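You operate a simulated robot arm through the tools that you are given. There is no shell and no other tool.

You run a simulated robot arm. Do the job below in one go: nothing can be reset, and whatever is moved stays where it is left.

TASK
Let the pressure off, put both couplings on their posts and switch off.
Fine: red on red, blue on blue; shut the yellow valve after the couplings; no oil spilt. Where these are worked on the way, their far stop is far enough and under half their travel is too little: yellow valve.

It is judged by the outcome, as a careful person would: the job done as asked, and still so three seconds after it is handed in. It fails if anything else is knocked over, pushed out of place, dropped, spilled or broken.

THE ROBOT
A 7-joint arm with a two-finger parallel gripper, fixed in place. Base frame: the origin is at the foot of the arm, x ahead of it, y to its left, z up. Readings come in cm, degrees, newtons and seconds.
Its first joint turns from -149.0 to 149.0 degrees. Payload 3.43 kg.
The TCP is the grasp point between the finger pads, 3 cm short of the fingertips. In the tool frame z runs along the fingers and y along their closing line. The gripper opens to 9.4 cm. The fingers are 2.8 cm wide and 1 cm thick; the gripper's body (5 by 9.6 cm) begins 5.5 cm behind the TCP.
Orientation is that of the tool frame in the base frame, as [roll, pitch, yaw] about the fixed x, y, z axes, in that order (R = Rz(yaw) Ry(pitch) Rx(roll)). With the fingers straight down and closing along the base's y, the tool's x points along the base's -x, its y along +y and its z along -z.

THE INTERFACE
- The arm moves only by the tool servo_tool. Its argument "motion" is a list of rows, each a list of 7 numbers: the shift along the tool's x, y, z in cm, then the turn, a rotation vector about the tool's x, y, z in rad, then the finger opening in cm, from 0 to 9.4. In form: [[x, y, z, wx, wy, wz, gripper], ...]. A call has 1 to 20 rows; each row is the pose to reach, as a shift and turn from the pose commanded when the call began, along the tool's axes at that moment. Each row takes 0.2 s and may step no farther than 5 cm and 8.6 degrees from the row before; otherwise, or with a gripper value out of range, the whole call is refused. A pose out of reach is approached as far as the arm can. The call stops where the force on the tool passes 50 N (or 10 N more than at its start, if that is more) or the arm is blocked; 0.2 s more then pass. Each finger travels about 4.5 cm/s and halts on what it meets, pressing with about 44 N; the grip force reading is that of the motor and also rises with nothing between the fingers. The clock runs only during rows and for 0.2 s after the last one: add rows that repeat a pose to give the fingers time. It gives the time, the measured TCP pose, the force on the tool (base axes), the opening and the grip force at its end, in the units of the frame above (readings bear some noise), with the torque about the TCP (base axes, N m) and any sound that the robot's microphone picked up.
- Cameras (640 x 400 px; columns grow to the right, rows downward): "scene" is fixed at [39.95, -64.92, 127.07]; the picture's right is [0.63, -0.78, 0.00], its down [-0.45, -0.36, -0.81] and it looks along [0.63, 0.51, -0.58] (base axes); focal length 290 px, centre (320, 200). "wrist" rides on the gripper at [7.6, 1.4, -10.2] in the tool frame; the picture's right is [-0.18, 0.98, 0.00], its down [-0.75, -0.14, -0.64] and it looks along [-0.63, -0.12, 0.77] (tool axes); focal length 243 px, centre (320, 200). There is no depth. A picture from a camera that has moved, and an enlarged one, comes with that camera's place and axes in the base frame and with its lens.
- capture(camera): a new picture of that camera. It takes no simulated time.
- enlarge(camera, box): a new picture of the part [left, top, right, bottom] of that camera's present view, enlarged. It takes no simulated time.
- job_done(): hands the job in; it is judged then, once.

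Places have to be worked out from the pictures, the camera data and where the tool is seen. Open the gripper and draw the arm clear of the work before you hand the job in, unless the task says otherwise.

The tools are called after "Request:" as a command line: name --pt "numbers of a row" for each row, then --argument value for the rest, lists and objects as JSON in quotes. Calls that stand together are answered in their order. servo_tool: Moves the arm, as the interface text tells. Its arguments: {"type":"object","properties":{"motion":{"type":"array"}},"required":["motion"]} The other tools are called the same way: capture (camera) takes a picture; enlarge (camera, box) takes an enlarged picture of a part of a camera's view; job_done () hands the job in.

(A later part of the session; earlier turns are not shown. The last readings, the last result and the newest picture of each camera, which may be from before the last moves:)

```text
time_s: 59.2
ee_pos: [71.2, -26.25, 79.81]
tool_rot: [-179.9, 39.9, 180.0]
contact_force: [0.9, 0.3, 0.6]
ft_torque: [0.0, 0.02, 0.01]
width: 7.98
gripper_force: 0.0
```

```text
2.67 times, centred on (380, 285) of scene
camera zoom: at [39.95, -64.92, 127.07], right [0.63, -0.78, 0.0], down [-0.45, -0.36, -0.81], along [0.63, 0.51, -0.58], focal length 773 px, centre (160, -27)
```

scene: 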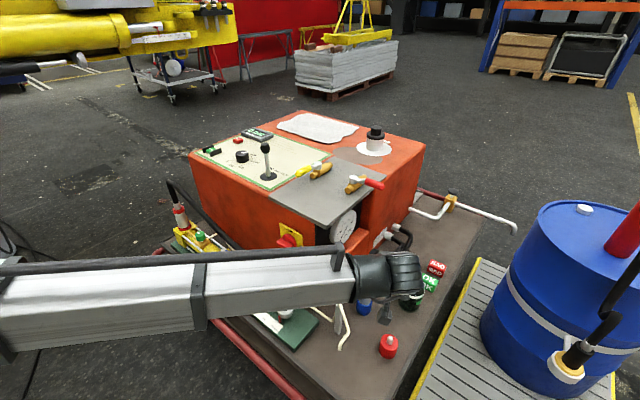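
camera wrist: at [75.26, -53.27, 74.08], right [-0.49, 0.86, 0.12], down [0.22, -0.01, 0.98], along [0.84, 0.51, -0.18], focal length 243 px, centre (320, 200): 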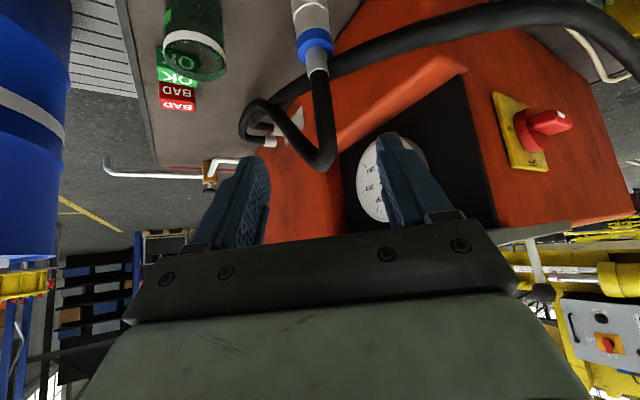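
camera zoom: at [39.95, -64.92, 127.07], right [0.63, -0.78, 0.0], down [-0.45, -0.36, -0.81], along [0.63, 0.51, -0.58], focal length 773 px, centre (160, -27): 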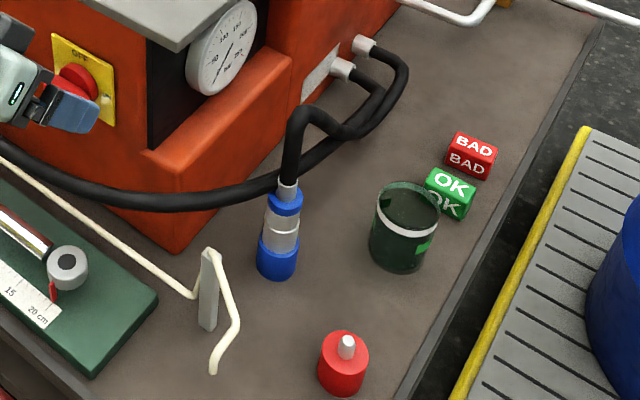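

Blue is seated well. I traverse to in front of the red coupling, high.

Request:
servo_tool --pt "0.13 4.52 -0.11 0 0 0 8" --pt "0.26 9.04 -0.22 0 0 0 8" --pt "0.39 13.56 -0.33 0 0 0 8" --pt "0.52 18.08 -0.43 0 0 0 8" --pt "0.65 22.6 -0.54 0 0 0 8" --pt "0.78 27.1 -0.65 0 0 0 8" --pt "0.91 31.6 -0.76 0 0 0 8" --pt "1.04 36.2 -0.87 0 0 0 8" --pt "1.17 40.7 -0.98 0 0 0 8" --pt "1.3 45.2 -1.08 0 0 0 8" --pt "1.43 49.7 -1.19 0 0 0 8" --pt "1.56 54.2 -1.3 0 0 0 8" --pt "1.69 58.75 -1.41 0 0 0 8" --pt "4.2 58.75 1.65 0 0 0 8.5"

Request:
capture --camera "wrist"

Request:
enlarge --camera "scene" --box '[130, 150, 290, 250]'

```text
time_s: 62.2
ee_pos: [68.67, 32.55, 75.87]
tool_rot: [-180.0, 40.1, -179.9]
contact_force: [0.1, 0.0, 0.2]
ft_torque: [0.01, -0.01, -0.04]
width: 8.47
gripper_force: 0.1
```

```text
taken
camera wrist: at [56.29, 34.08, 78.82], right [0.14, 0.98, 0.12], down [0.16, -0.14, 0.98], along [0.98, -0.12, -0.18], focal length 243 px, centre (320, 200)
```

wrist: 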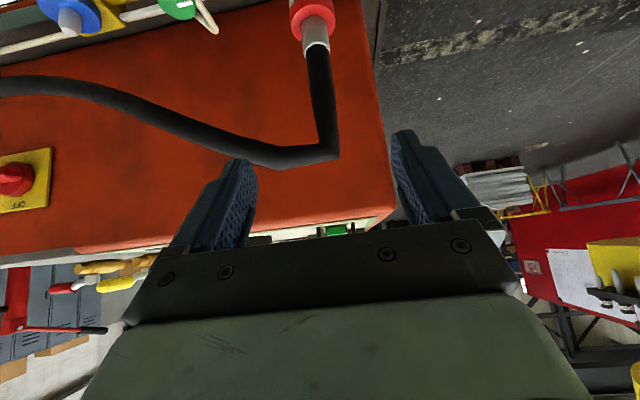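

```text
4.00 times, centred on (210, 200) of scene
camera zoom: at [39.95, -64.92, 127.07], right [0.63, -0.78, 0.0], down [-0.45, -0.36, -0.81], along [0.63, 0.51, -0.58], focal length 1159 px, centre (760, 200)
```

zoom: 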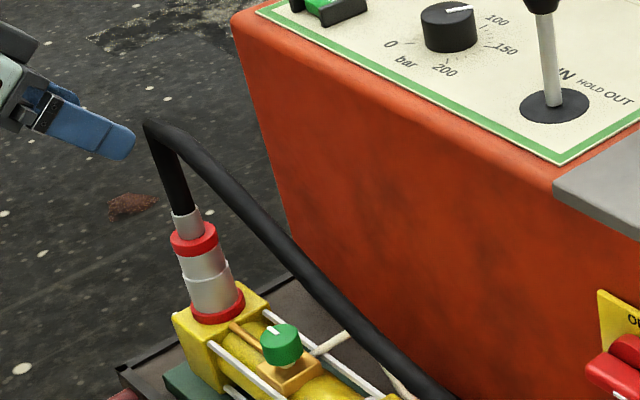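

The red coupling reads at y≈33. I descend in front of it.

Request:
servo_tool --pt "2.4 0.2 2.86 0 0 0 8.5" --pt "4.8 0.4 5.72 0 0 0 8.5" --pt "7.2 0.4 8.58 0 0 0 8.5" --pt "9.0 0.4 10.72 0 0 0 8.5" --pt "9.0 0.4 10.72 0 0 0 8.5"

Request:
enlarge --camera "wrist" --box '[160, 0, 480, 250]'

Request:
enlarge --camera "scene" --box '[130, 170, 290, 270]'

```text
time_s: 63.4
ee_pos: [69.04, 32.83, 61.81]
tool_rot: [179.9, 40.0, -179.9]
contact_force: [-0.7, 0.3, 0.2]
ft_torque: [-0.03, 0.0, 0.0]
width: 8.49
gripper_force: 0.3
```

```text
1.60 times, centred on (320, 125) of wrist
camera zoom: at [56.63, 34.5, 64.69], right [0.14, 0.98, 0.12], down [0.16, -0.14, 0.98], along [0.98, -0.12, -0.18], focal length 388 px, centre (320, 320)
```

zoom: 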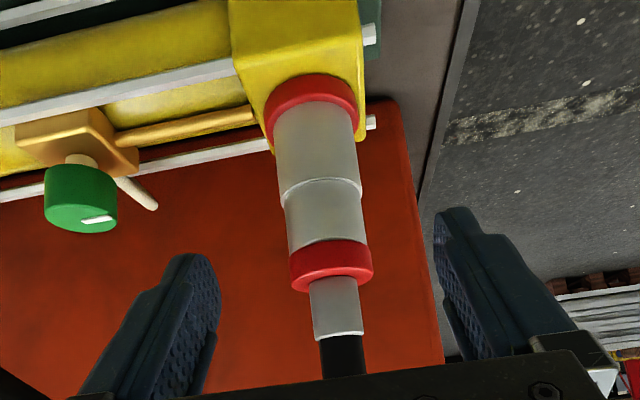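

```text
4.00 times, centred on (210, 220) of scene
camera zoom: at [39.95, -64.92, 127.07], right [0.63, -0.78, 0.0], down [-0.45, -0.36, -0.81], along [0.63, 0.51, -0.58], focal length 1159 px, centre (760, 120)
```

zoom: 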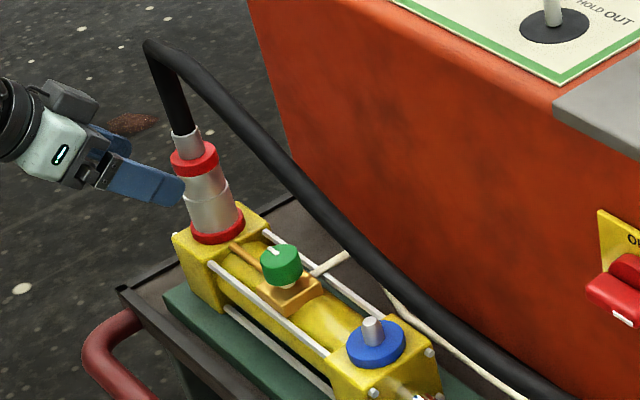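

The red coupling's axis is at about (74.4, 33.2). I move forward to the same relative grip as used on blue, then close.

Request:
servo_tool --pt "-0.1 0.3 1.9 0 0 0 8.5" --pt "-0.8 0.3 3.2 0 0 0 8.5" --pt "-1.31 0.3 3.97 0 0 0 8.5" --pt "-1.31 0.3 3.97 0 0 0 8"

Request:
enlarge --camera "wrist" --box '[160, 0, 480, 250]'

Request:
enlarge --camera "scene" --box '[140, 180, 220, 240]'

```text
time_s: 64.4
ee_pos: [72.51, 33.27, 59.7]
tool_rot: [180.0, 40.1, -179.9]
contact_force: [0.1, 1.1, -0.2]
ft_torque: [0.01, 0.0, -0.01]
width: 8.0
gripper_force: 0.0
```

```text
1.60 times, centred on (320, 125) of wrist
camera zoom: at [60.21, 34.8, 62.59], right [0.14, 0.98, 0.12], down [0.16, -0.14, 0.98], along [0.98, -0.12, -0.18], focal length 388 px, centre (320, 320)
```

zoom: 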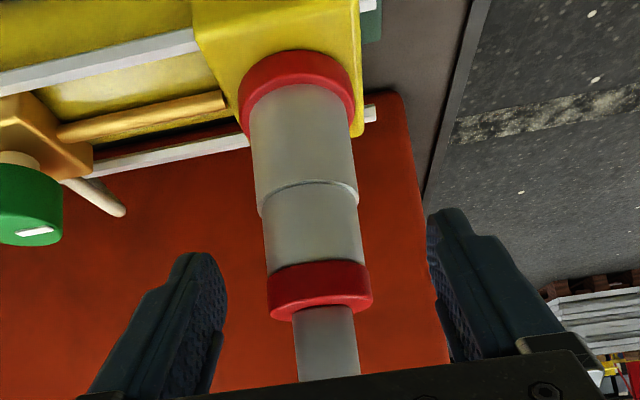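

```text
6.67 times, centred on (180, 210) of scene
camera zoom: at [39.95, -64.92, 127.07], right [0.63, -0.78, 0.0], down [-0.45, -0.36, -0.81], along [0.63, 0.51, -0.58], focal length 1932 px, centre (1253, 133)
```

zoom: 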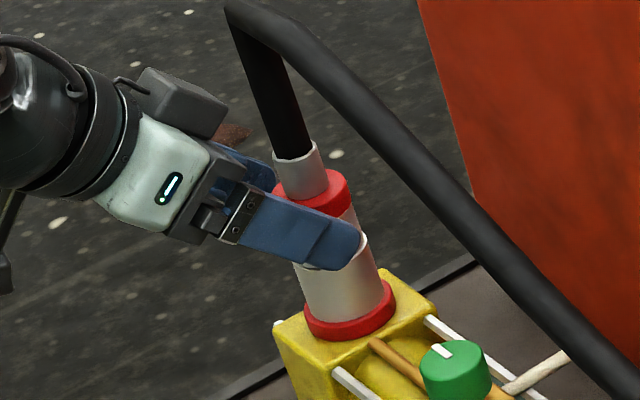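

Position matches the earlier grip; I shift 0.2 cm left in the picture (−y) and close.

Request:
servo_tool --pt "0 -0.2 0 0 0 0 6.5" --pt "0 -0.2 0 0 0 0 5" --pt "0 -0.2 0 0 0 0 3.5" --pt "0 -0.2 0 0 0 0 2" --pt "0 -0.2 0 0 0 0 2" --pt "0 -0.2 0 0 0 0 2"

Request:
enlarge --camera "wrist" --box '[160, 0, 480, 250]'

```text
time_s: 65.8
ee_pos: [72.52, 32.98, 59.79]
tool_rot: [179.9, 40.0, -179.9]
contact_force: [1.0, -0.7, 1.2]
ft_torque: [-0.04, -0.08, -0.05]
width: 4.0
gripper_force: 44.1
```

```text
1.60 times, centred on (320, 125) of wrist
camera zoom: at [60.2, 34.55, 62.62], right [0.14, 0.98, 0.12], down [0.16, -0.14, 0.98], along [0.98, -0.12, -0.18], focal length 388 px, centre (320, 320)
```

zoom: 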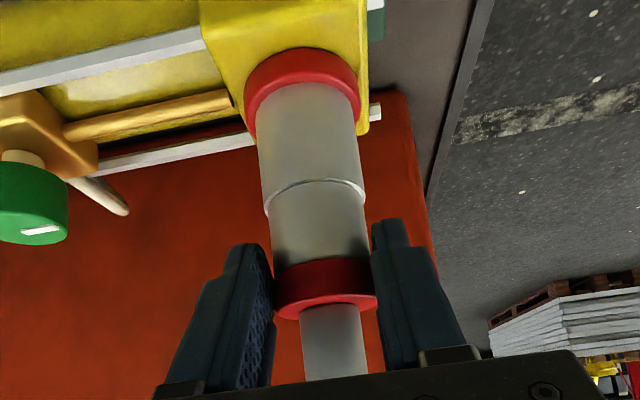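

Same grip as blue. I lift the red coupling and carry it along -y at height.

Request:
servo_tool --pt "-1 0 -1.2 0 0 0 2" --pt "-3.2 0 -3.8 0 0 0 2" --pt "-5.8 0 -6.9 0 0 0 2" --pt "-8.49 0 -10.11 0 0 0 2" --pt "-8.49 -3.8 -10.11 0 0 0 2" --pt "-8.49 -7.8 -10.11 0 0 0 2" --pt "-8.49 -12 -10.11 0 0 0 2" --pt "-8.49 -16.2 -10.11 0 0 0 2" --pt "-8.49 -20.4 -10.11 0 0 0 2" --pt "-8.49 -24.6 -10.11 0 0 0 2" --pt "-8.49 -28.8 -10.11 0 0 0 2" --pt "-8.49 -33 -10.11 0 0 0 2" --pt "-8.49 -37.2 -10.11 0 0 0 2" --pt "-8.49 -41.4 -10.11 0 0 0 2" --pt "-8.49 -45.6 -10.11 0 0 0 2" --pt "-8.49 -49.8 -10.11 0 0 0 2" --pt "-8.49 -53 -10.11 0 0 0 2"

Request:
capture --camera "wrist"

Request:
capture --camera "scene"

```text
time_s: 69.4
ee_pos: [72.8, -20.18, 72.94]
tool_rot: [179.9, 40.0, -179.9]
contact_force: [0.6, -0.4, -4.0]
ft_torque: [0.02, 0.07, -0.02]
width: 4.02
gripper_force: 43.9
```

```text
taken
camera wrist: at [60.35, -18.71, 75.8], right [0.14, 0.98, 0.12], down [0.16, -0.14, 0.98], along [0.98, -0.12, -0.18], focal length 243 px, centre (320, 200)
```

wrist: 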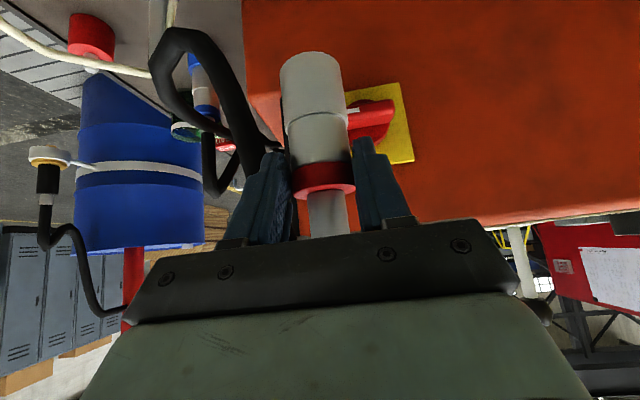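

```text
taken
```

scene: 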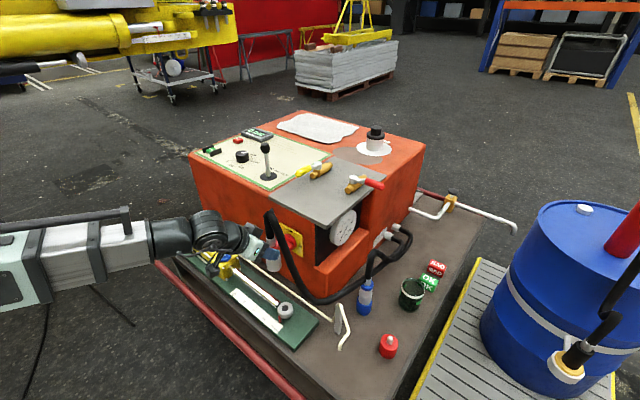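

All fine so far. I continue along -y past the tube at height, then forward above the red post.

Request:
servo_tool --pt "0 -4.1 0 0 0 0 2" --pt "0 -8.2 0 0 0 0 2" --pt "0 -12.3 0 0 0 0 2" --pt "0 -16.4 0 0 0 0 2" --pt "0 -20.5 0 0 0 0 2" --pt "0 -24.6 0 0 0 0 2" --pt "0 -28.7 0 -0.045 0 -0.053 2" --pt "0 -32.8 0 -0.09 0 -0.107 2" --pt "-3.09 -32.8 2.59 -0.09 0 -0.107 2" --pt "-6.18 -32.8 5.19 -0.09 0 -0.107 2" --pt "-9.27 -32.8 7.78 -0.09 0 -0.107 2" --pt "-9.27 -32.8 7.78 -0.09 0 -0.107 2"

Request:
capture --camera "wrist"

Request:
capture --camera "scene"

```text
time_s: 72.0
ee_pos: [84.83, -52.69, 72.94]
tool_rot: [-180.0, 40.0, -172.0]
contact_force: [0.2, 1.2, -4.2]
ft_torque: [0.01, 0.1, 0.0]
width: 3.94
gripper_force: 43.8
```

```text
taken
camera wrist: at [72.32, -52.91, 75.9], right [0.0, 0.99, 0.12], down [0.18, -0.12, 0.98], along [0.98, 0.02, -0.18], focal length 243 px, centre (320, 200)
```

wrist: 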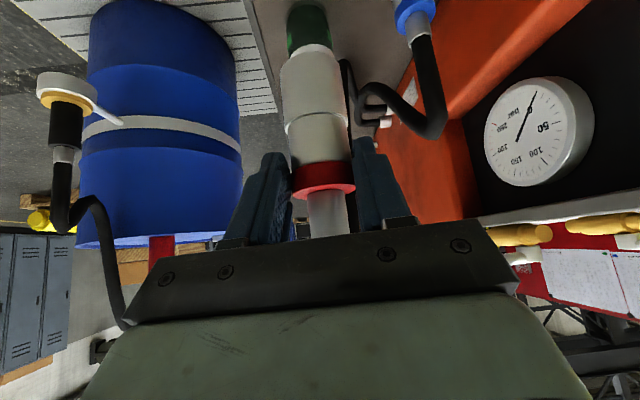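

```text
taken
```

scene: 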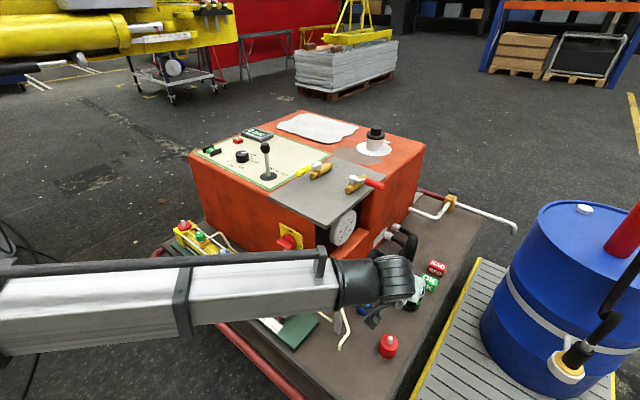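

Blue stays in place and the red hose runs freely. I lower to just above the red pin.

Request:
servo_tool --pt "2.3 -0.1 2.75 0 0 0 2" --pt "4.6 -0.2 5.5 0 0 0 2" --pt "6.6 -0.3 7.9 0 0 0 2" --pt "7.72 -0.3 9.19 0 0 0 2" --pt "7.72 -0.3 9.19 0 0 0 2"

Request:
enlarge --camera "wrist" --box '[240, 0, 400, 100]'

Request:
capture --camera "wrist"

Request:
enlarge --camera "scene" --box '[300, 210, 460, 360]'

```text
time_s: 73.2
ee_pos: [84.86, -53.21, 61.0]
tool_rot: [-180.0, 40.0, -171.9]
contact_force: [0.1, 0.5, -4.0]
ft_torque: [-0.01, 0.1, -0.01]
width: 4.01
gripper_force: 44.1
```

```text
4.00 times, centred on (320, 50) of wrist
camera zoom: at [72.32, -53.38, 63.88], right [0.0, 0.99, 0.12], down [0.18, -0.12, 0.98], along [0.98, 0.02, -0.18], focal length 970 px, centre (320, 800)
```

zoom: 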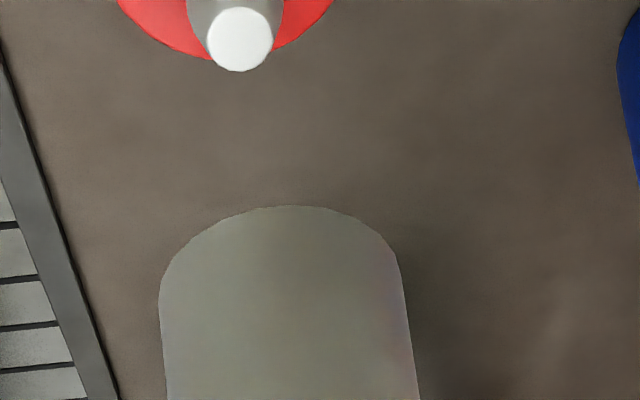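

```text
taken
camera wrist: at [72.32, -53.38, 63.88], right [0.0, 0.99, 0.12], down [0.18, -0.12, 0.98], along [0.98, 0.02, -0.18], focal length 243 px, centre (320, 200)
```

wrist: 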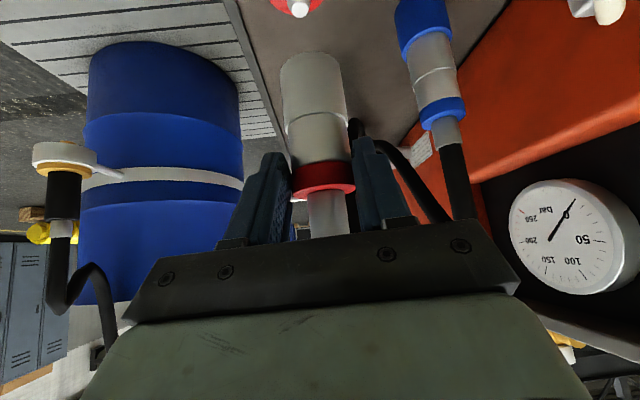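

```text
2.67 times, centred on (380, 285) of scene
camera zoom: at [39.95, -64.92, 127.07], right [0.63, -0.78, 0.0], down [-0.45, -0.36, -0.81], along [0.63, 0.51, -0.58], focal length 773 px, centre (160, -27)
```

zoom: 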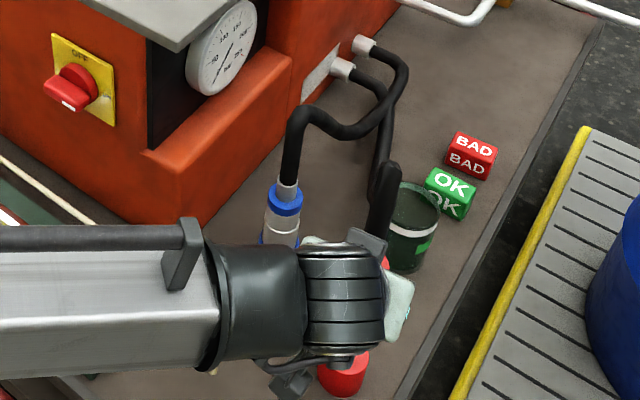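

Alignment over the red pin is already within about 1–2 mm. I nudge 0.1 cm and lower further.

Request:
servo_tool --pt "0.6 -0.1 0.73 0 0 0 2" --pt "1.2 -0.1 1.46 0 0 0 2" --pt "1.8 -0.1 2.18 0 0 0 2" --pt "2.44 -0.1 2.91 0 0 0 2" --pt "2.44 -0.1 2.91 0 0 0 2"

Request:
enlarge --camera "wrist" --box '[240, 0, 400, 100]'

Request:
enlarge --camera "scene" --box '[300, 210, 460, 360]'

```text
time_s: 74.4
ee_pos: [84.85, -53.36, 57.15]
tool_rot: [-179.9, 40.1, -171.8]
contact_force: [0.3, -0.9, -3.4]
ft_torque: [-0.02, 0.12, -0.02]
width: 3.99
gripper_force: 44.3
```

```text
4.00 times, centred on (320, 50) of wrist
camera zoom: at [72.36, -53.53, 59.99], right [0.0, 0.99, 0.12], down [0.18, -0.12, 0.98], along [0.98, 0.02, -0.18], focal length 970 px, centre (320, 800)
```

zoom: 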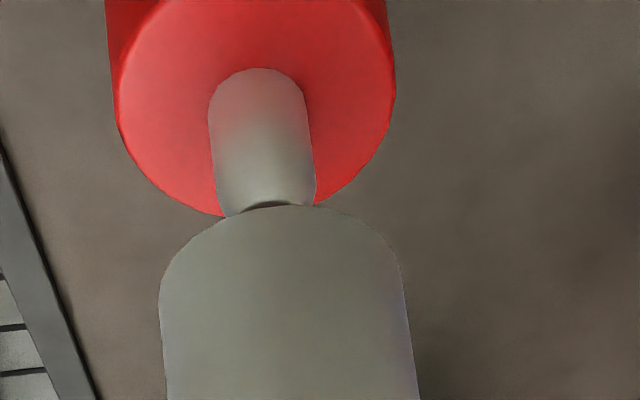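

```text
2.67 times, centred on (380, 285) of scene
camera zoom: at [39.95, -64.92, 127.07], right [0.63, -0.78, 0.0], down [-0.45, -0.36, -0.81], along [0.63, 0.51, -0.58], focal length 773 px, centre (160, -27)
```

zoom: 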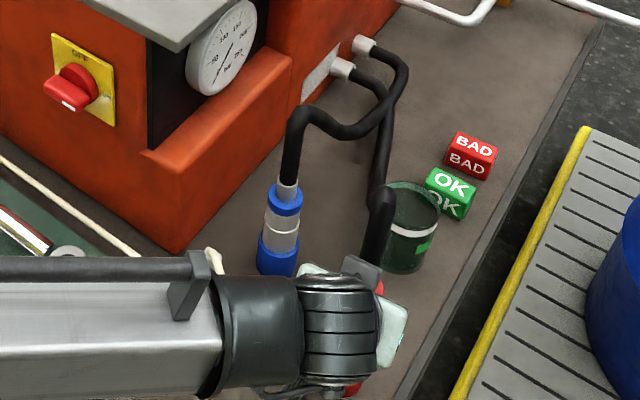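

Well aligned. I lower in small steps.

Request:
servo_tool --pt "0.26 0 0.31 0 0 0 2" --pt "0.51 0 0.61 0 0 0 2" --pt "0.77 0 0.92 0 0 0 2" --pt "1.03 0 1.23 0 0 0 2" --pt "1.29 0 1.53 0 0 0 2" --pt "1.54 0 1.84 0 0 0 2"

Request:
enlarge --camera "wrist" --box '[240, 0, 400, 100]'

```text
time_s: 75.8
ee_pos: [84.9, -53.28, 54.75]
tool_rot: [179.9, 39.9, -171.9]
contact_force: [0.3, -0.1, -3.8]
ft_torque: [-0.02, 0.12, 0.01]
width: 4.02
gripper_force: 43.9
```

```text
4.00 times, centred on (320, 50) of wrist
camera zoom: at [72.38, -53.47, 57.62], right [0.0, 0.99, 0.12], down [0.18, -0.12, 0.98], along [0.98, 0.02, -0.18], focal length 970 px, centre (320, 800)
```

zoom: 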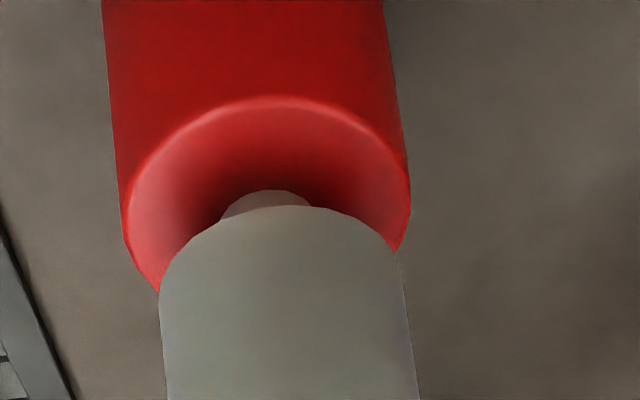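

The pin is entering with no force. I continue down to seat.

Request:
servo_tool --pt "0.16 0 0.19 0 0 0 2" --pt "0.32 0 0.38 0 0 0 2" --pt "0.48 0 0.57 0 0 0 2" --pt "0.64 0 0.77 0 0 0 2" --pt "0.74 0 0.88 0 0 0 2"

Request:
enlarge --camera "wrist" --box '[240, 0, 400, 100]'

```text
time_s: 77.0
ee_pos: [84.9, -53.24, 53.65]
tool_rot: [-180.0, 39.9, -171.8]
contact_force: [-0.5, -0.2, -2.8]
ft_torque: [-0.03, 0.09, -0.04]
width: 4.0
gripper_force: 43.8
```

```text
4.00 times, centred on (320, 50) of wrist
camera zoom: at [72.39, -53.48, 56.49], right [0.0, 0.99, 0.12], down [0.18, -0.12, 0.98], along [0.98, 0.02, -0.18], focal length 970 px, centre (320, 800)
```

zoom: 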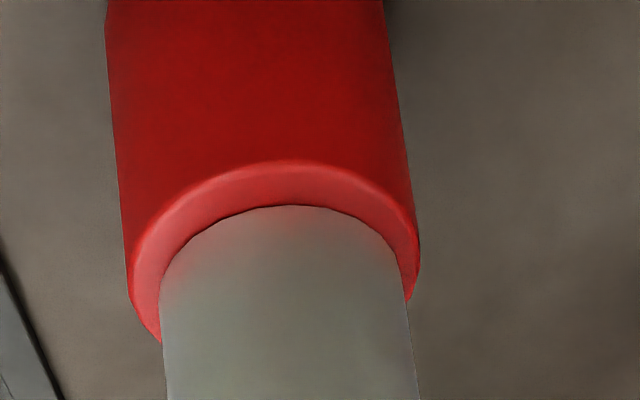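

Almost seated; I press down about 0.3 cm more to make contact.

Request:
servo_tool --pt "0.08 0 0.09 0 0 0 2" --pt "0.15 0 0.18 0 0 0 2" --pt "0.21 0 0.25 0 0 0 2"

Request:
capture --camera "wrist"

```text
time_s: 77.8
ee_pos: [84.77, -53.22, 53.4]
tool_rot: [-180.0, 40.2, -171.9]
contact_force: [-4.2, 0.7, 21.5]
ft_torque: [0.13, 0.13, 0.01]
width: 3.97
gripper_force: 44.3
```

```text
taken
camera wrist: at [72.35, -53.45, 56.38], right [0.0, 0.99, 0.12], down [0.18, -0.12, 0.98], along [0.98, 0.02, -0.18], focal length 243 px, centre (320, 200)
```

wrist: 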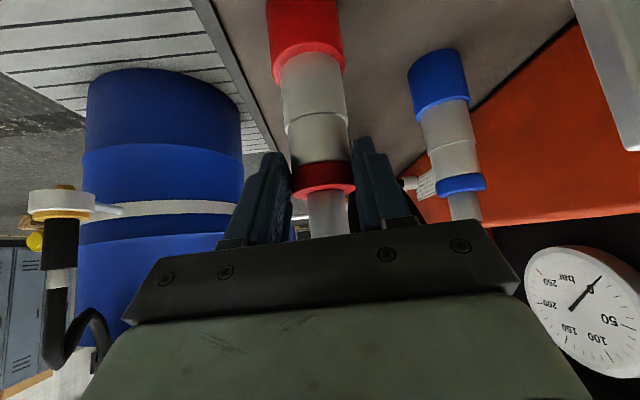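

Red is seated (≈25 N press). I relax, open, and back off along the tool axis and up.

Request:
servo_tool --pt "-0.15 0 -0.18 0 0 0 3" --pt "-0.15 0 -0.18 0 0 0 5" --pt "-0.15 0 -0.18 0 0 0 6.8" --pt "-0.15 0 -0.18 0 0 0 6.8" --pt "-0.15 0 -2 0 0 0 6.8" --pt "-0.15 0 -5 0 0 0 6.8" --pt "-0.3 0 -8 0 0 0 6.8" --pt "-1.5 0 -11.5 0 0 0 6.8" --pt "-3 0 -15.5 0 0 0 6.8" --pt "-5.5 0 -19.5 0 0 0 6.8" --pt "-9 0 -22.5 0 0 0 6.8"

Request:
capture --camera "wrist"

Request:
enlarge --camera "scene" --box '[300, 190, 460, 360]'

```text
time_s: 80.2
ee_pos: [77.29, -54.36, 76.37]
tool_rot: [180.0, 40.0, -171.9]
contact_force: [0.6, 0.2, 0.0]
ft_torque: [0.01, 0.0, 0.01]
width: 6.83
gripper_force: 0.1
```

```text
taken
camera wrist: at [64.84, -54.66, 79.25], right [0.0, 0.99, 0.12], down [0.18, -0.12, 0.98], along [0.98, 0.02, -0.18], focal length 243 px, centre (320, 200)
```

wrist: 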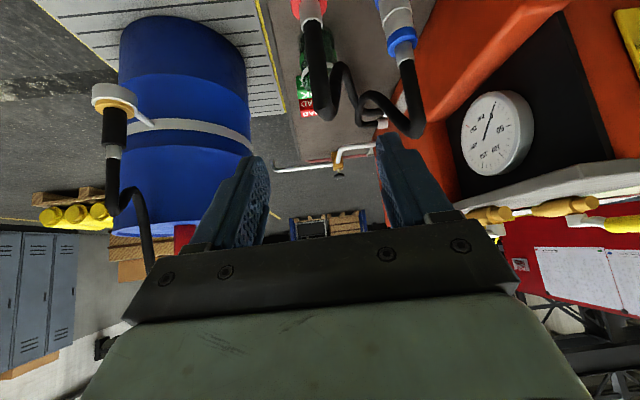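

```text
2.35 times, centred on (380, 275) of scene
camera zoom: at [39.95, -64.92, 127.07], right [0.63, -0.78, 0.0], down [-0.45, -0.36, -0.81], along [0.63, 0.51, -0.58], focal length 682 px, centre (179, 24)
```

zoom: 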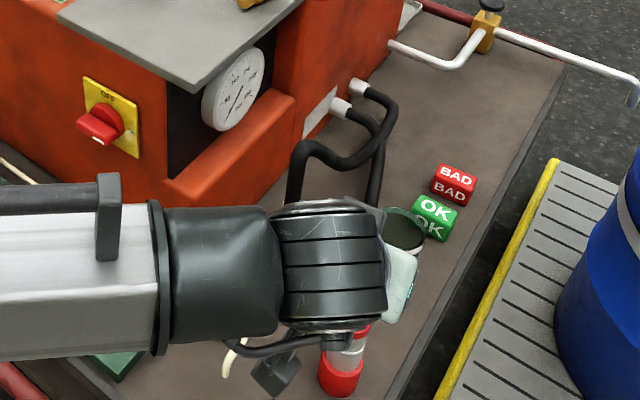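

Both couplings are on their posts. Now the main switch: I move to face it on the box's front side and get a close look.

Request:
servo_tool --pt "0.51 4.1 0.36 0.0225 -0.052 0.027 7.5" --pt "1.02 8.2 0.71 0.045 -0.104 0.0535 8" --pt "1.53 12.3 1.07 0.0675 -0.157 0.08 9" --pt "2.04 16.4 1.42 0.09 -0.209 0.107 9.2" --pt "2.55 20.5 1.78 0.09 -0.209 0.107 9.2" --pt "3.05 24.6 2.14 0.09 -0.209 0.107 9.2" --pt "3.56 28.7 2.49 0.09 -0.209 0.107 9.2" --pt "4.07 32.8 2.85 0.09 -0.209 0.107 9.2" --pt "4.58 36.9 3.2 0.09 -0.209 0.107 9.2" --pt "5.09 41 3.56 0.09 -0.209 0.107 9.2"

Request:
capture --camera "wrist"

Request:
capture --camera "scene"

```text
time_s: 82.4
ee_pos: [69.99, -13.69, 70.33]
tool_rot: [178.6, 52.0, 179.1]
contact_force: [-0.2, 0.8, 0.4]
ft_torque: [-0.05, 0.0, 0.0]
width: 9.21
gripper_force: 0.0
```

```text
taken
camera wrist: at [57.22, -12.22, 70.61], right [0.11, 0.98, 0.16], down [-0.04, -0.16, 0.99], along [0.99, -0.12, 0.02], focal length 243 px, centre (320, 200)
```

wrist: 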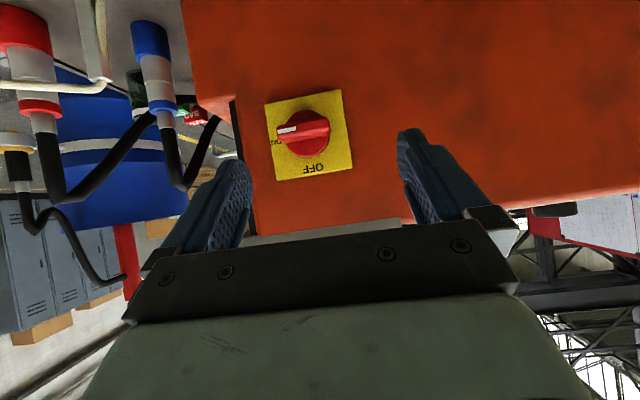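

```text
taken
```

scene: 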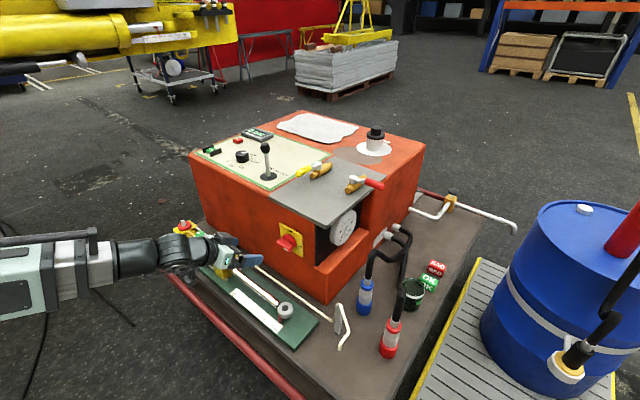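

Request:
enlarge --camera "wrist" --box '[240, 70, 400, 190]'

Request:
enlarge --camera "scene" --box '[250, 200, 330, 260]'

Request:
enlarge --camera "scene" --box '[320, 210, 460, 370]'

```text
3.33 times, centred on (320, 130) of wrist
camera zoom: at [57.22, -12.22, 70.61], right [0.11, 0.98, 0.16], down [-0.04, -0.16, 0.99], along [0.99, -0.12, 0.02], focal length 809 px, centre (320, 433)
```

zoom: 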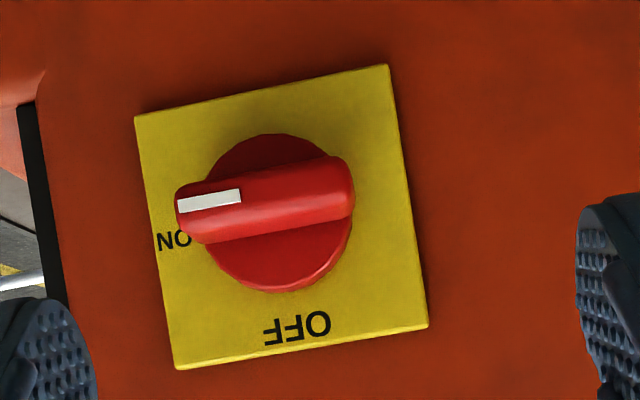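

```text
6.67 times, centred on (290, 230) of scene
camera zoom: at [39.95, -64.92, 127.07], right [0.63, -0.78, 0.0], down [-0.45, -0.36, -0.81], along [0.63, 0.51, -0.58], focal length 1932 px, centre (520, 0)
```

zoom: 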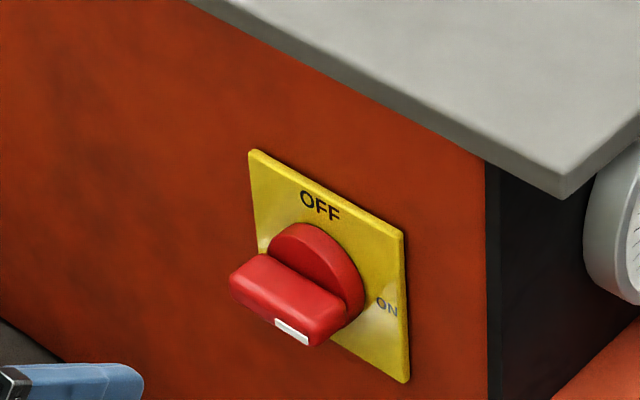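

```text
2.50 times, centred on (390, 290) of scene
camera zoom: at [39.95, -64.92, 127.07], right [0.63, -0.78, 0.0], down [-0.45, -0.36, -0.81], along [0.63, 0.51, -0.58], focal length 724 px, centre (145, -25)
```

zoom: 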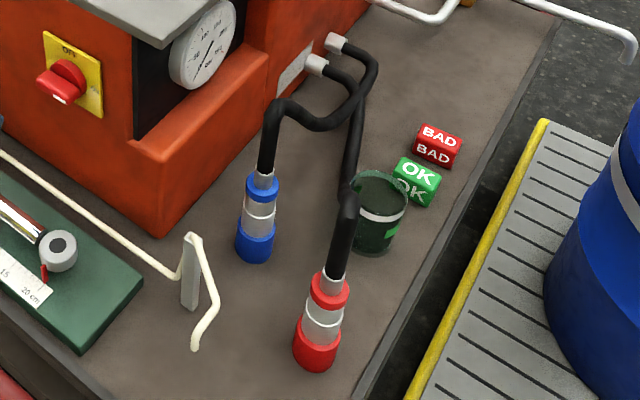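

Both couplings stand on their posts. The switch bar's centre is at about (83, -15.9, 63.5) with its front face at x≈82 and plate at x≈86.2. I level the tool to point horizontally at it, at a standoff.

Request:
servo_tool --pt "-0.12 -0.44 1.55 0 -0.1326 0 7" --pt "-0.25 -0.88 3.1 0 -0.265 0 6" --pt "-0.37 -1.32 4.66 0 -0.398 0 6" --pt "-0.5 -1.76 6.2 0 -0.53 0 6" --pt "-0.62 -2.2 7.77 0 -0.663 0 6" --pt "-0.62 -2.2 7.77 0 -0.663 0 6"

Request:
capture --camera "scene"

Request:
capture --camera "wrist"

```text
time_s: 83.8
ee_pos: [76.45, -16.13, 66.01]
tool_rot: [87.2, 89.2, 87.4]
contact_force: [-0.2, -0.1, 0.6]
ft_torque: [-0.01, -0.01, 0.01]
width: 6.03
gripper_force: 0.1
```

```text
taken
```

scene: 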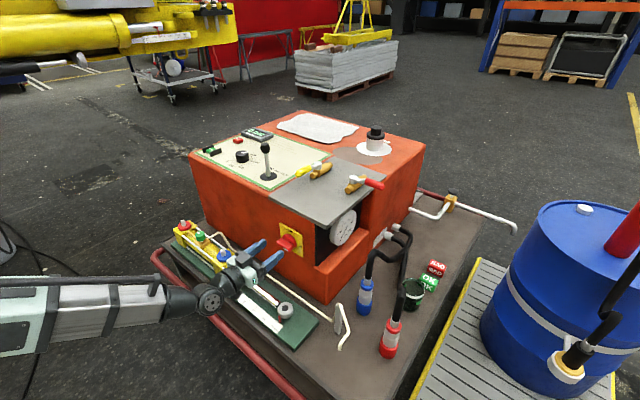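

```text
taken
camera wrist: at [66.23, -14.42, 58.34], right [0.0, 0.98, 0.2], down [-0.64, -0.15, 0.75], along [0.77, -0.13, 0.63], focal length 243 px, centre (320, 200)
```

wrist: 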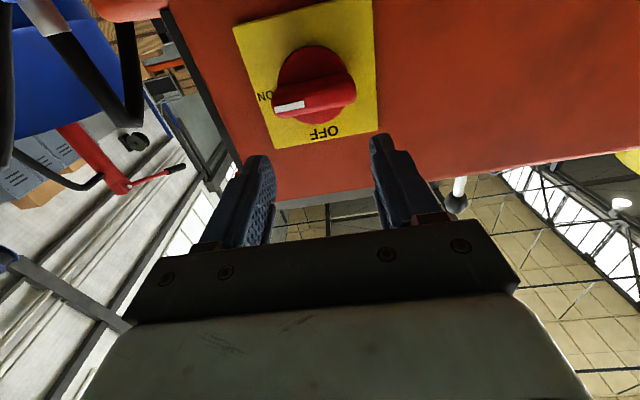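

Level pose reached. Now I roll the gripper -90° about its axis so the fingers close vertically on the horizontal bar, and lower to the bar's height.

Request:
servo_tool --pt "0.25 0 0 0 0 -0.1428 6" --pt "0.5 0 0 0 0 -0.2856 6" --pt "0.75 0 0 0 0 -0.4284 6" --pt "1 0 0 0 0 -0.5712 6" --pt "1.25 0 0 0 0 -0.714 6" --pt "1.5 0 0 0 0 -0.8568 6" --pt "1.75 0.1 0 0 0 -0.9996 6" --pt "2.0 0.1 0 0 0 -1.1424 6" --pt "2.25 0.15 0 0 0 -1.2852 6" --pt "2.5 0.15 0 0 0 -1.428 6" --pt "2.5 0.15 0 0 0 -1.56 6" --pt "2.5 0.15 0 0 0 -1.56 6"

Request:
capture --camera "scene"

Request:
capture --camera "wrist"

```text
time_s: 86.4
ee_pos: [78.67, -19.22, 69.35]
tool_rot: [-111.9, 10.2, -98.3]
contact_force: [0.0, -0.5, -0.5]
ft_torque: [0.01, 0.0, 0.0]
width: 5.98
gripper_force: 0.0
out of reach, approached as far as the arm can: row 3, 4, 5, 6, 7, 8, 9, 10, 11, 12
```

```text
taken
```

scene: 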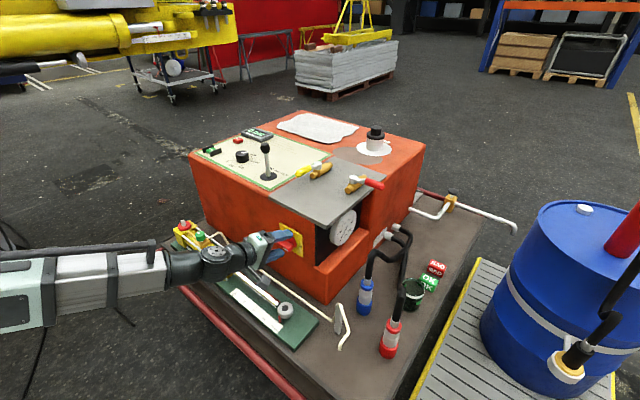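

```text
taken
camera wrist: at [67.59, -25.59, 70.47], right [-0.31, 0.39, -0.86], down [-0.44, 0.75, 0.5], along [0.84, 0.54, -0.06], focal length 243 px, centre (320, 200)
```

wrist: 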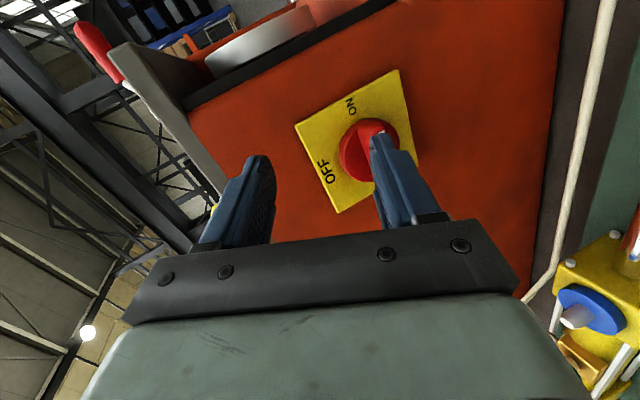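

The wrist ran into a limit rolling that way, though nothing was touched. I back off, return to the neutral level pose, and will roll the other way (+90°) instead.

Request:
servo_tool --pt "0.2 0.5 -1.4 0 0 0 6" --pt "0.43 1.03 -2.79 0.02 -0.0365 0.1346 6" --pt "0.2 2.0 -3.5 0.04 -0.073 0.269 6" --pt "-0.3 3.5 -3.8 0.06 -0.1095 0.404 6" --pt "-0.6 4.2 -3.6 0.08 -0.146 0.538 6" --pt "-0.9 4.6 -3.0 0.1 -0.1825 0.673 6" --pt "-1.2 5.0 -2.4 0.12 -0.219 0.808 6" --pt "-1.5 5.3 -1.8 0.14 -0.2555 0.942 6" --pt "-1.8 5.6 -1.2 0.16 -0.292 1.077 6" --pt "-2.0 5.88 -0.8 0.18 -0.3285 1.211 6" --pt "-2.0 5.88 -0.6 0.2 -0.365 1.346 6" --pt "-2.0 5.88 -0.6 0.2 -0.365 1.346 6"

Request:
capture --camera "wrist"

Request:
capture --camera "scene"

```text
time_s: 89.0
ee_pos: [76.07, -15.93, 64.41]
tool_rot: [52.9, 89.8, 52.9]
contact_force: [0.3, 0.5, 0.0]
ft_torque: [0.04, 0.0, 0.03]
width: 6.02
gripper_force: 0.1
out of reach, approached as far as the arm can: row 3, 4, 5
```

```text
taken
camera wrist: at [65.81, -14.27, 56.7], right [0.0, 0.98, 0.19], down [-0.64, -0.14, 0.75], along [0.77, -0.12, 0.63], focal length 243 px, centre (320, 200)
```

wrist: 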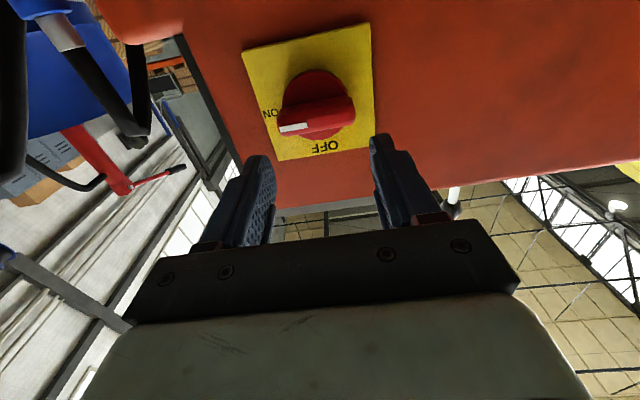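

```text
taken
```

scene: 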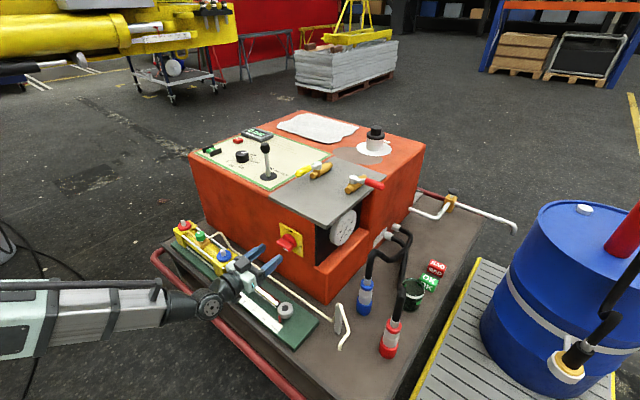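

Neutral again. I try rolling the positive way in two stages.

Request:
servo_tool --pt "0 0 0 0 0 0.14 6" --pt "0 0 0 0 0 0.28 6" --pt "0 0 0 0 0 0.42 6" --pt "0 0 0 0 0 0.56 6" --pt "0 0 0 0 0 0.7 6"

```text
time_s: 90.2
ee_pos: [75.98, -15.87, 64.55]
tool_rot: [89.8, 49.7, 89.9]
contact_force: [-0.7, 0.1, 0.3]
ft_torque: [-0.01, -0.02, -0.02]
width: 6.0
gripper_force: 0.1
```

That direction works. I complete the roll to +90° and lower to the bar's height.

Request:
servo_tool --pt "0.1 -0.1 0 0 0 0.14 6" --pt "0.25 -0.2 0 0 0 0.28 6" --pt "0.4 -0.3 0 0 0 0.42 6" --pt "0.55 -0.45 0 0 0 0.56 6" --pt "0.7 -0.6 0 0 0 0.7 6" --pt "0.77 -0.64 0 0 0 0.82 6" --pt "0.77 -0.64 0 0 0 0.87 6" --pt "0.77 -0.64 0 0 0 0.87 5"

Request:
capture --camera "wrist"

Request:
enlarge --camera "scene" --box '[190, 190, 350, 290]'

```text
time_s: 92.0
ee_pos: [76.01, -15.78, 63.35]
tool_rot: [89.9, -0.1, 90.0]
contact_force: [0.1, 0.3, 0.6]
ft_torque: [0.02, 0.02, -0.02]
width: 5.01
gripper_force: 0.1
```

```text
taken
camera wrist: at [65.74, -8.07, 64.75], right [0.0, -0.19, 0.98], down [-0.64, -0.75, -0.14], along [0.77, -0.63, -0.12], focal length 243 px, centre (320, 200)
```

wrist: 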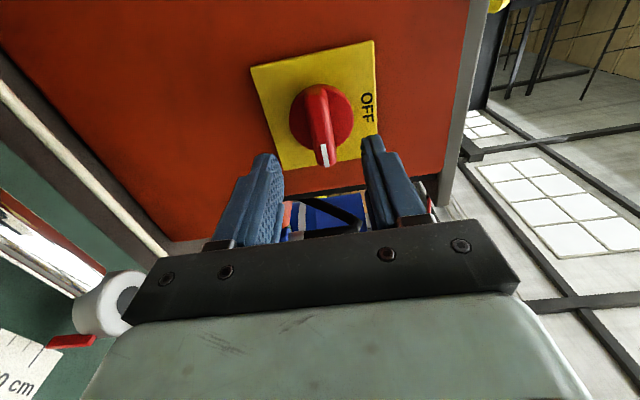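

```text
4.00 times, centred on (270, 240) of scene
camera zoom: at [39.95, -64.92, 127.07], right [0.63, -0.78, 0.0], down [-0.45, -0.36, -0.81], along [0.63, 0.51, -0.58], focal length 1159 px, centre (520, 40)
```

zoom: 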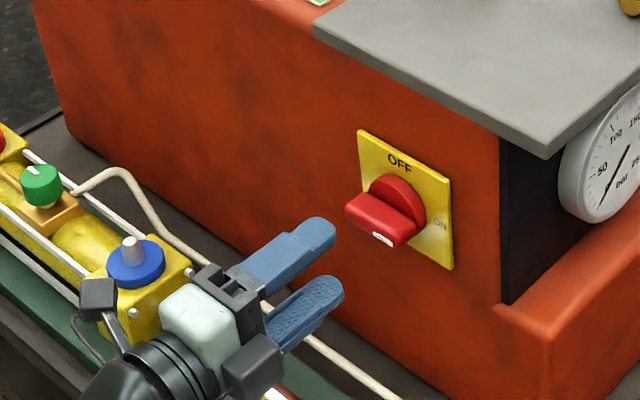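

The fingers now straddle the bar's height, centred on it. I advance about 5 cm so the fingertips pass over and under the bar, stopping short of the disc.

Request:
servo_tool --pt "0 0.05 1.5 0 0 0 5" --pt "0 0.1 3 0 0 0 5" --pt "0 0.1 4.2 0 0 0 5" --pt "0 0.1 5.2 0 0 0 5" --pt "0 0.1 5.2 0 0 0 5"

Request:
capture --camera "wrist"

Request:
enlarge --camera "scene" --box '[250, 200, 330, 260]'

```text
time_s: 93.2
ee_pos: [81.19, -15.72, 63.66]
tool_rot: [89.9, 0.0, 89.9]
contact_force: [-0.3, 0.2, -0.1]
ft_torque: [-0.02, 0.0, 0.02]
width: 4.98
gripper_force: 0.1
```

```text
taken
camera wrist: at [70.96, -8.01, 64.89], right [0.0, -0.18, 0.98], down [-0.64, -0.75, -0.14], along [0.77, -0.63, -0.12], focal length 243 px, centre (320, 200)
```

wrist: 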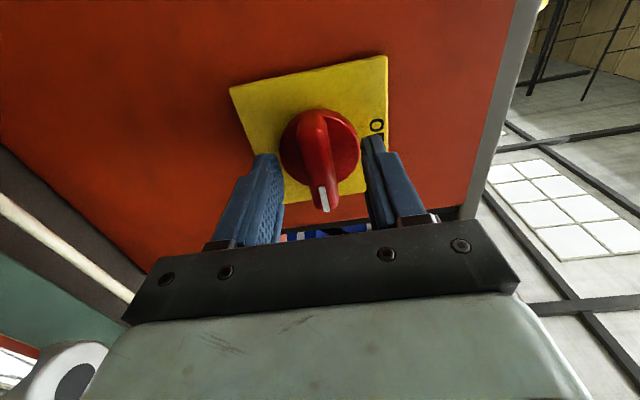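

```text
6.67 times, centred on (290, 230) of scene
camera zoom: at [39.95, -64.92, 127.07], right [0.63, -0.78, 0.0], down [-0.45, -0.36, -0.81], along [0.63, 0.51, -0.58], focal length 1932 px, centre (520, 0)
```

zoom: 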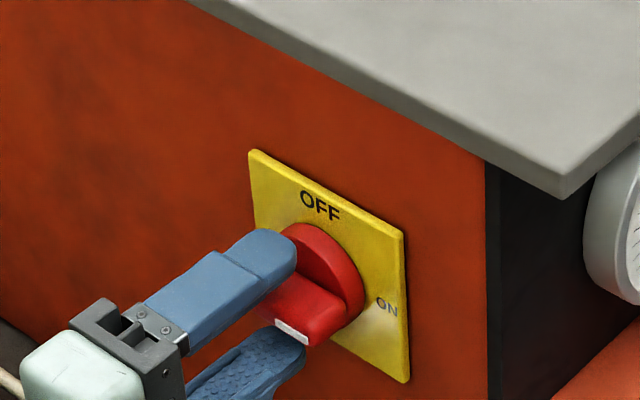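

The fingers bracket the bar. I close on it.

Request:
servo_tool --pt "0 0 0 0 0 0 4" --pt "0 0 0 0 0 0 3" --pt "0 0 0 0 0 0 2" --pt "0 0 0 0 0 0 1" --pt "0 0 0 0 0 0 1"

Request:
capture --camera "wrist"

Request:
enlarge --camera "scene" --box '[250, 200, 330, 260]'

```text
time_s: 94.4
ee_pos: [81.16, -15.69, 63.4]
tool_rot: [90.0, 0.0, 90.0]
contact_force: [-2.2, 1.1, -7.9]
ft_torque: [0.01, 0.22, -0.01]
width: 1.69
gripper_force: 44.3
```

```text
taken
camera wrist: at [70.96, -8.02, 64.84], right [0.0, -0.18, 0.98], down [-0.64, -0.75, -0.14], along [0.77, -0.63, -0.12], focal length 243 px, centre (320, 200)
```

wrist: 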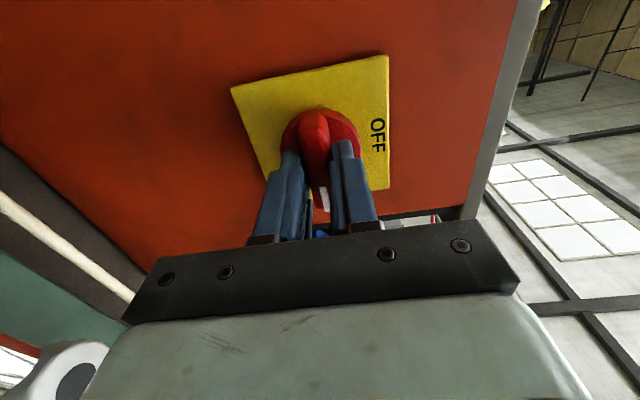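

```text
6.67 times, centred on (290, 230) of scene
camera zoom: at [39.95, -64.92, 127.07], right [0.63, -0.78, 0.0], down [-0.45, -0.36, -0.81], along [0.63, 0.51, -0.58], focal length 1932 px, centre (520, 0)
```

zoom: 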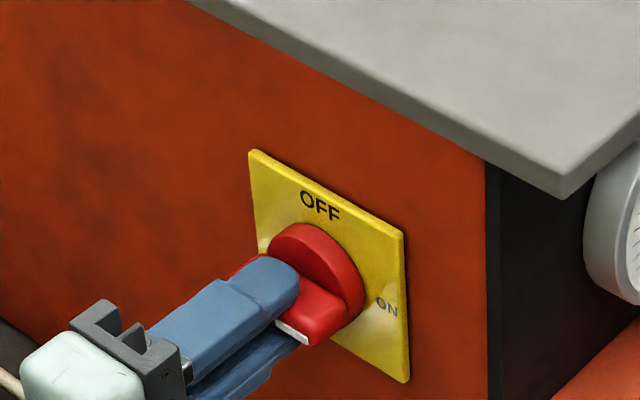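

Gripped at 1.7 cm. I turn it counter-clockwise (mark from ON upward), first about 30° to check.

Request:
servo_tool --pt "0 0 0 0 0 -0.13 1" --pt "0 0 0 0 0 -0.26 1" --pt "0 0 0 0 0 -0.39 1" --pt "0 0 0 0 0 -0.52 1"

Request:
enlarge --camera "scene" --box '[250, 200, 330, 260]'

```text
time_s: 95.4
ee_pos: [81.26, -15.8, 63.48]
tool_rot: [90.1, 29.8, 90.1]
contact_force: [-7.4, 11.2, -26.2]
ft_torque: [0.07, -0.05, -0.38]
width: 1.68
gripper_force: 45.3
```

```text
6.67 times, centred on (290, 230) of scene
camera zoom: at [39.95, -64.92, 127.07], right [0.63, -0.78, 0.0], down [-0.45, -0.36, -0.81], along [0.63, 0.51, -0.58], focal length 1932 px, centre (520, 0)
```

zoom: 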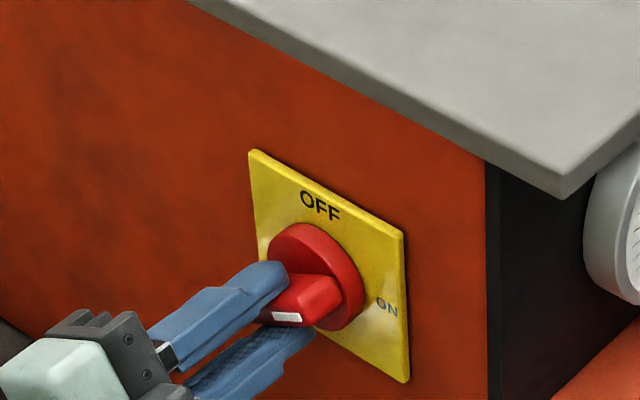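

It turns. There is some side load, so I shift the pivot slightly (0.2 cm down) and continue the turn.

Request:
servo_tool --pt "0.16 -0.12 0 0 0 -0.06 1" --pt "0.16 -0.12 0 0 0 -0.19 1" --pt "0.16 -0.12 0 0 0 -0.32 1" --pt "0.16 -0.12 0 0 0 -0.45 1"

```text
time_s: 96.4
ee_pos: [81.26, -15.89, 63.31]
tool_rot: [90.0, 55.5, 89.7]
contact_force: [-5.7, -3.2, -16.1]
ft_torque: [0.03, 0.29, 0.17]
width: 1.68
gripper_force: 44.9
```

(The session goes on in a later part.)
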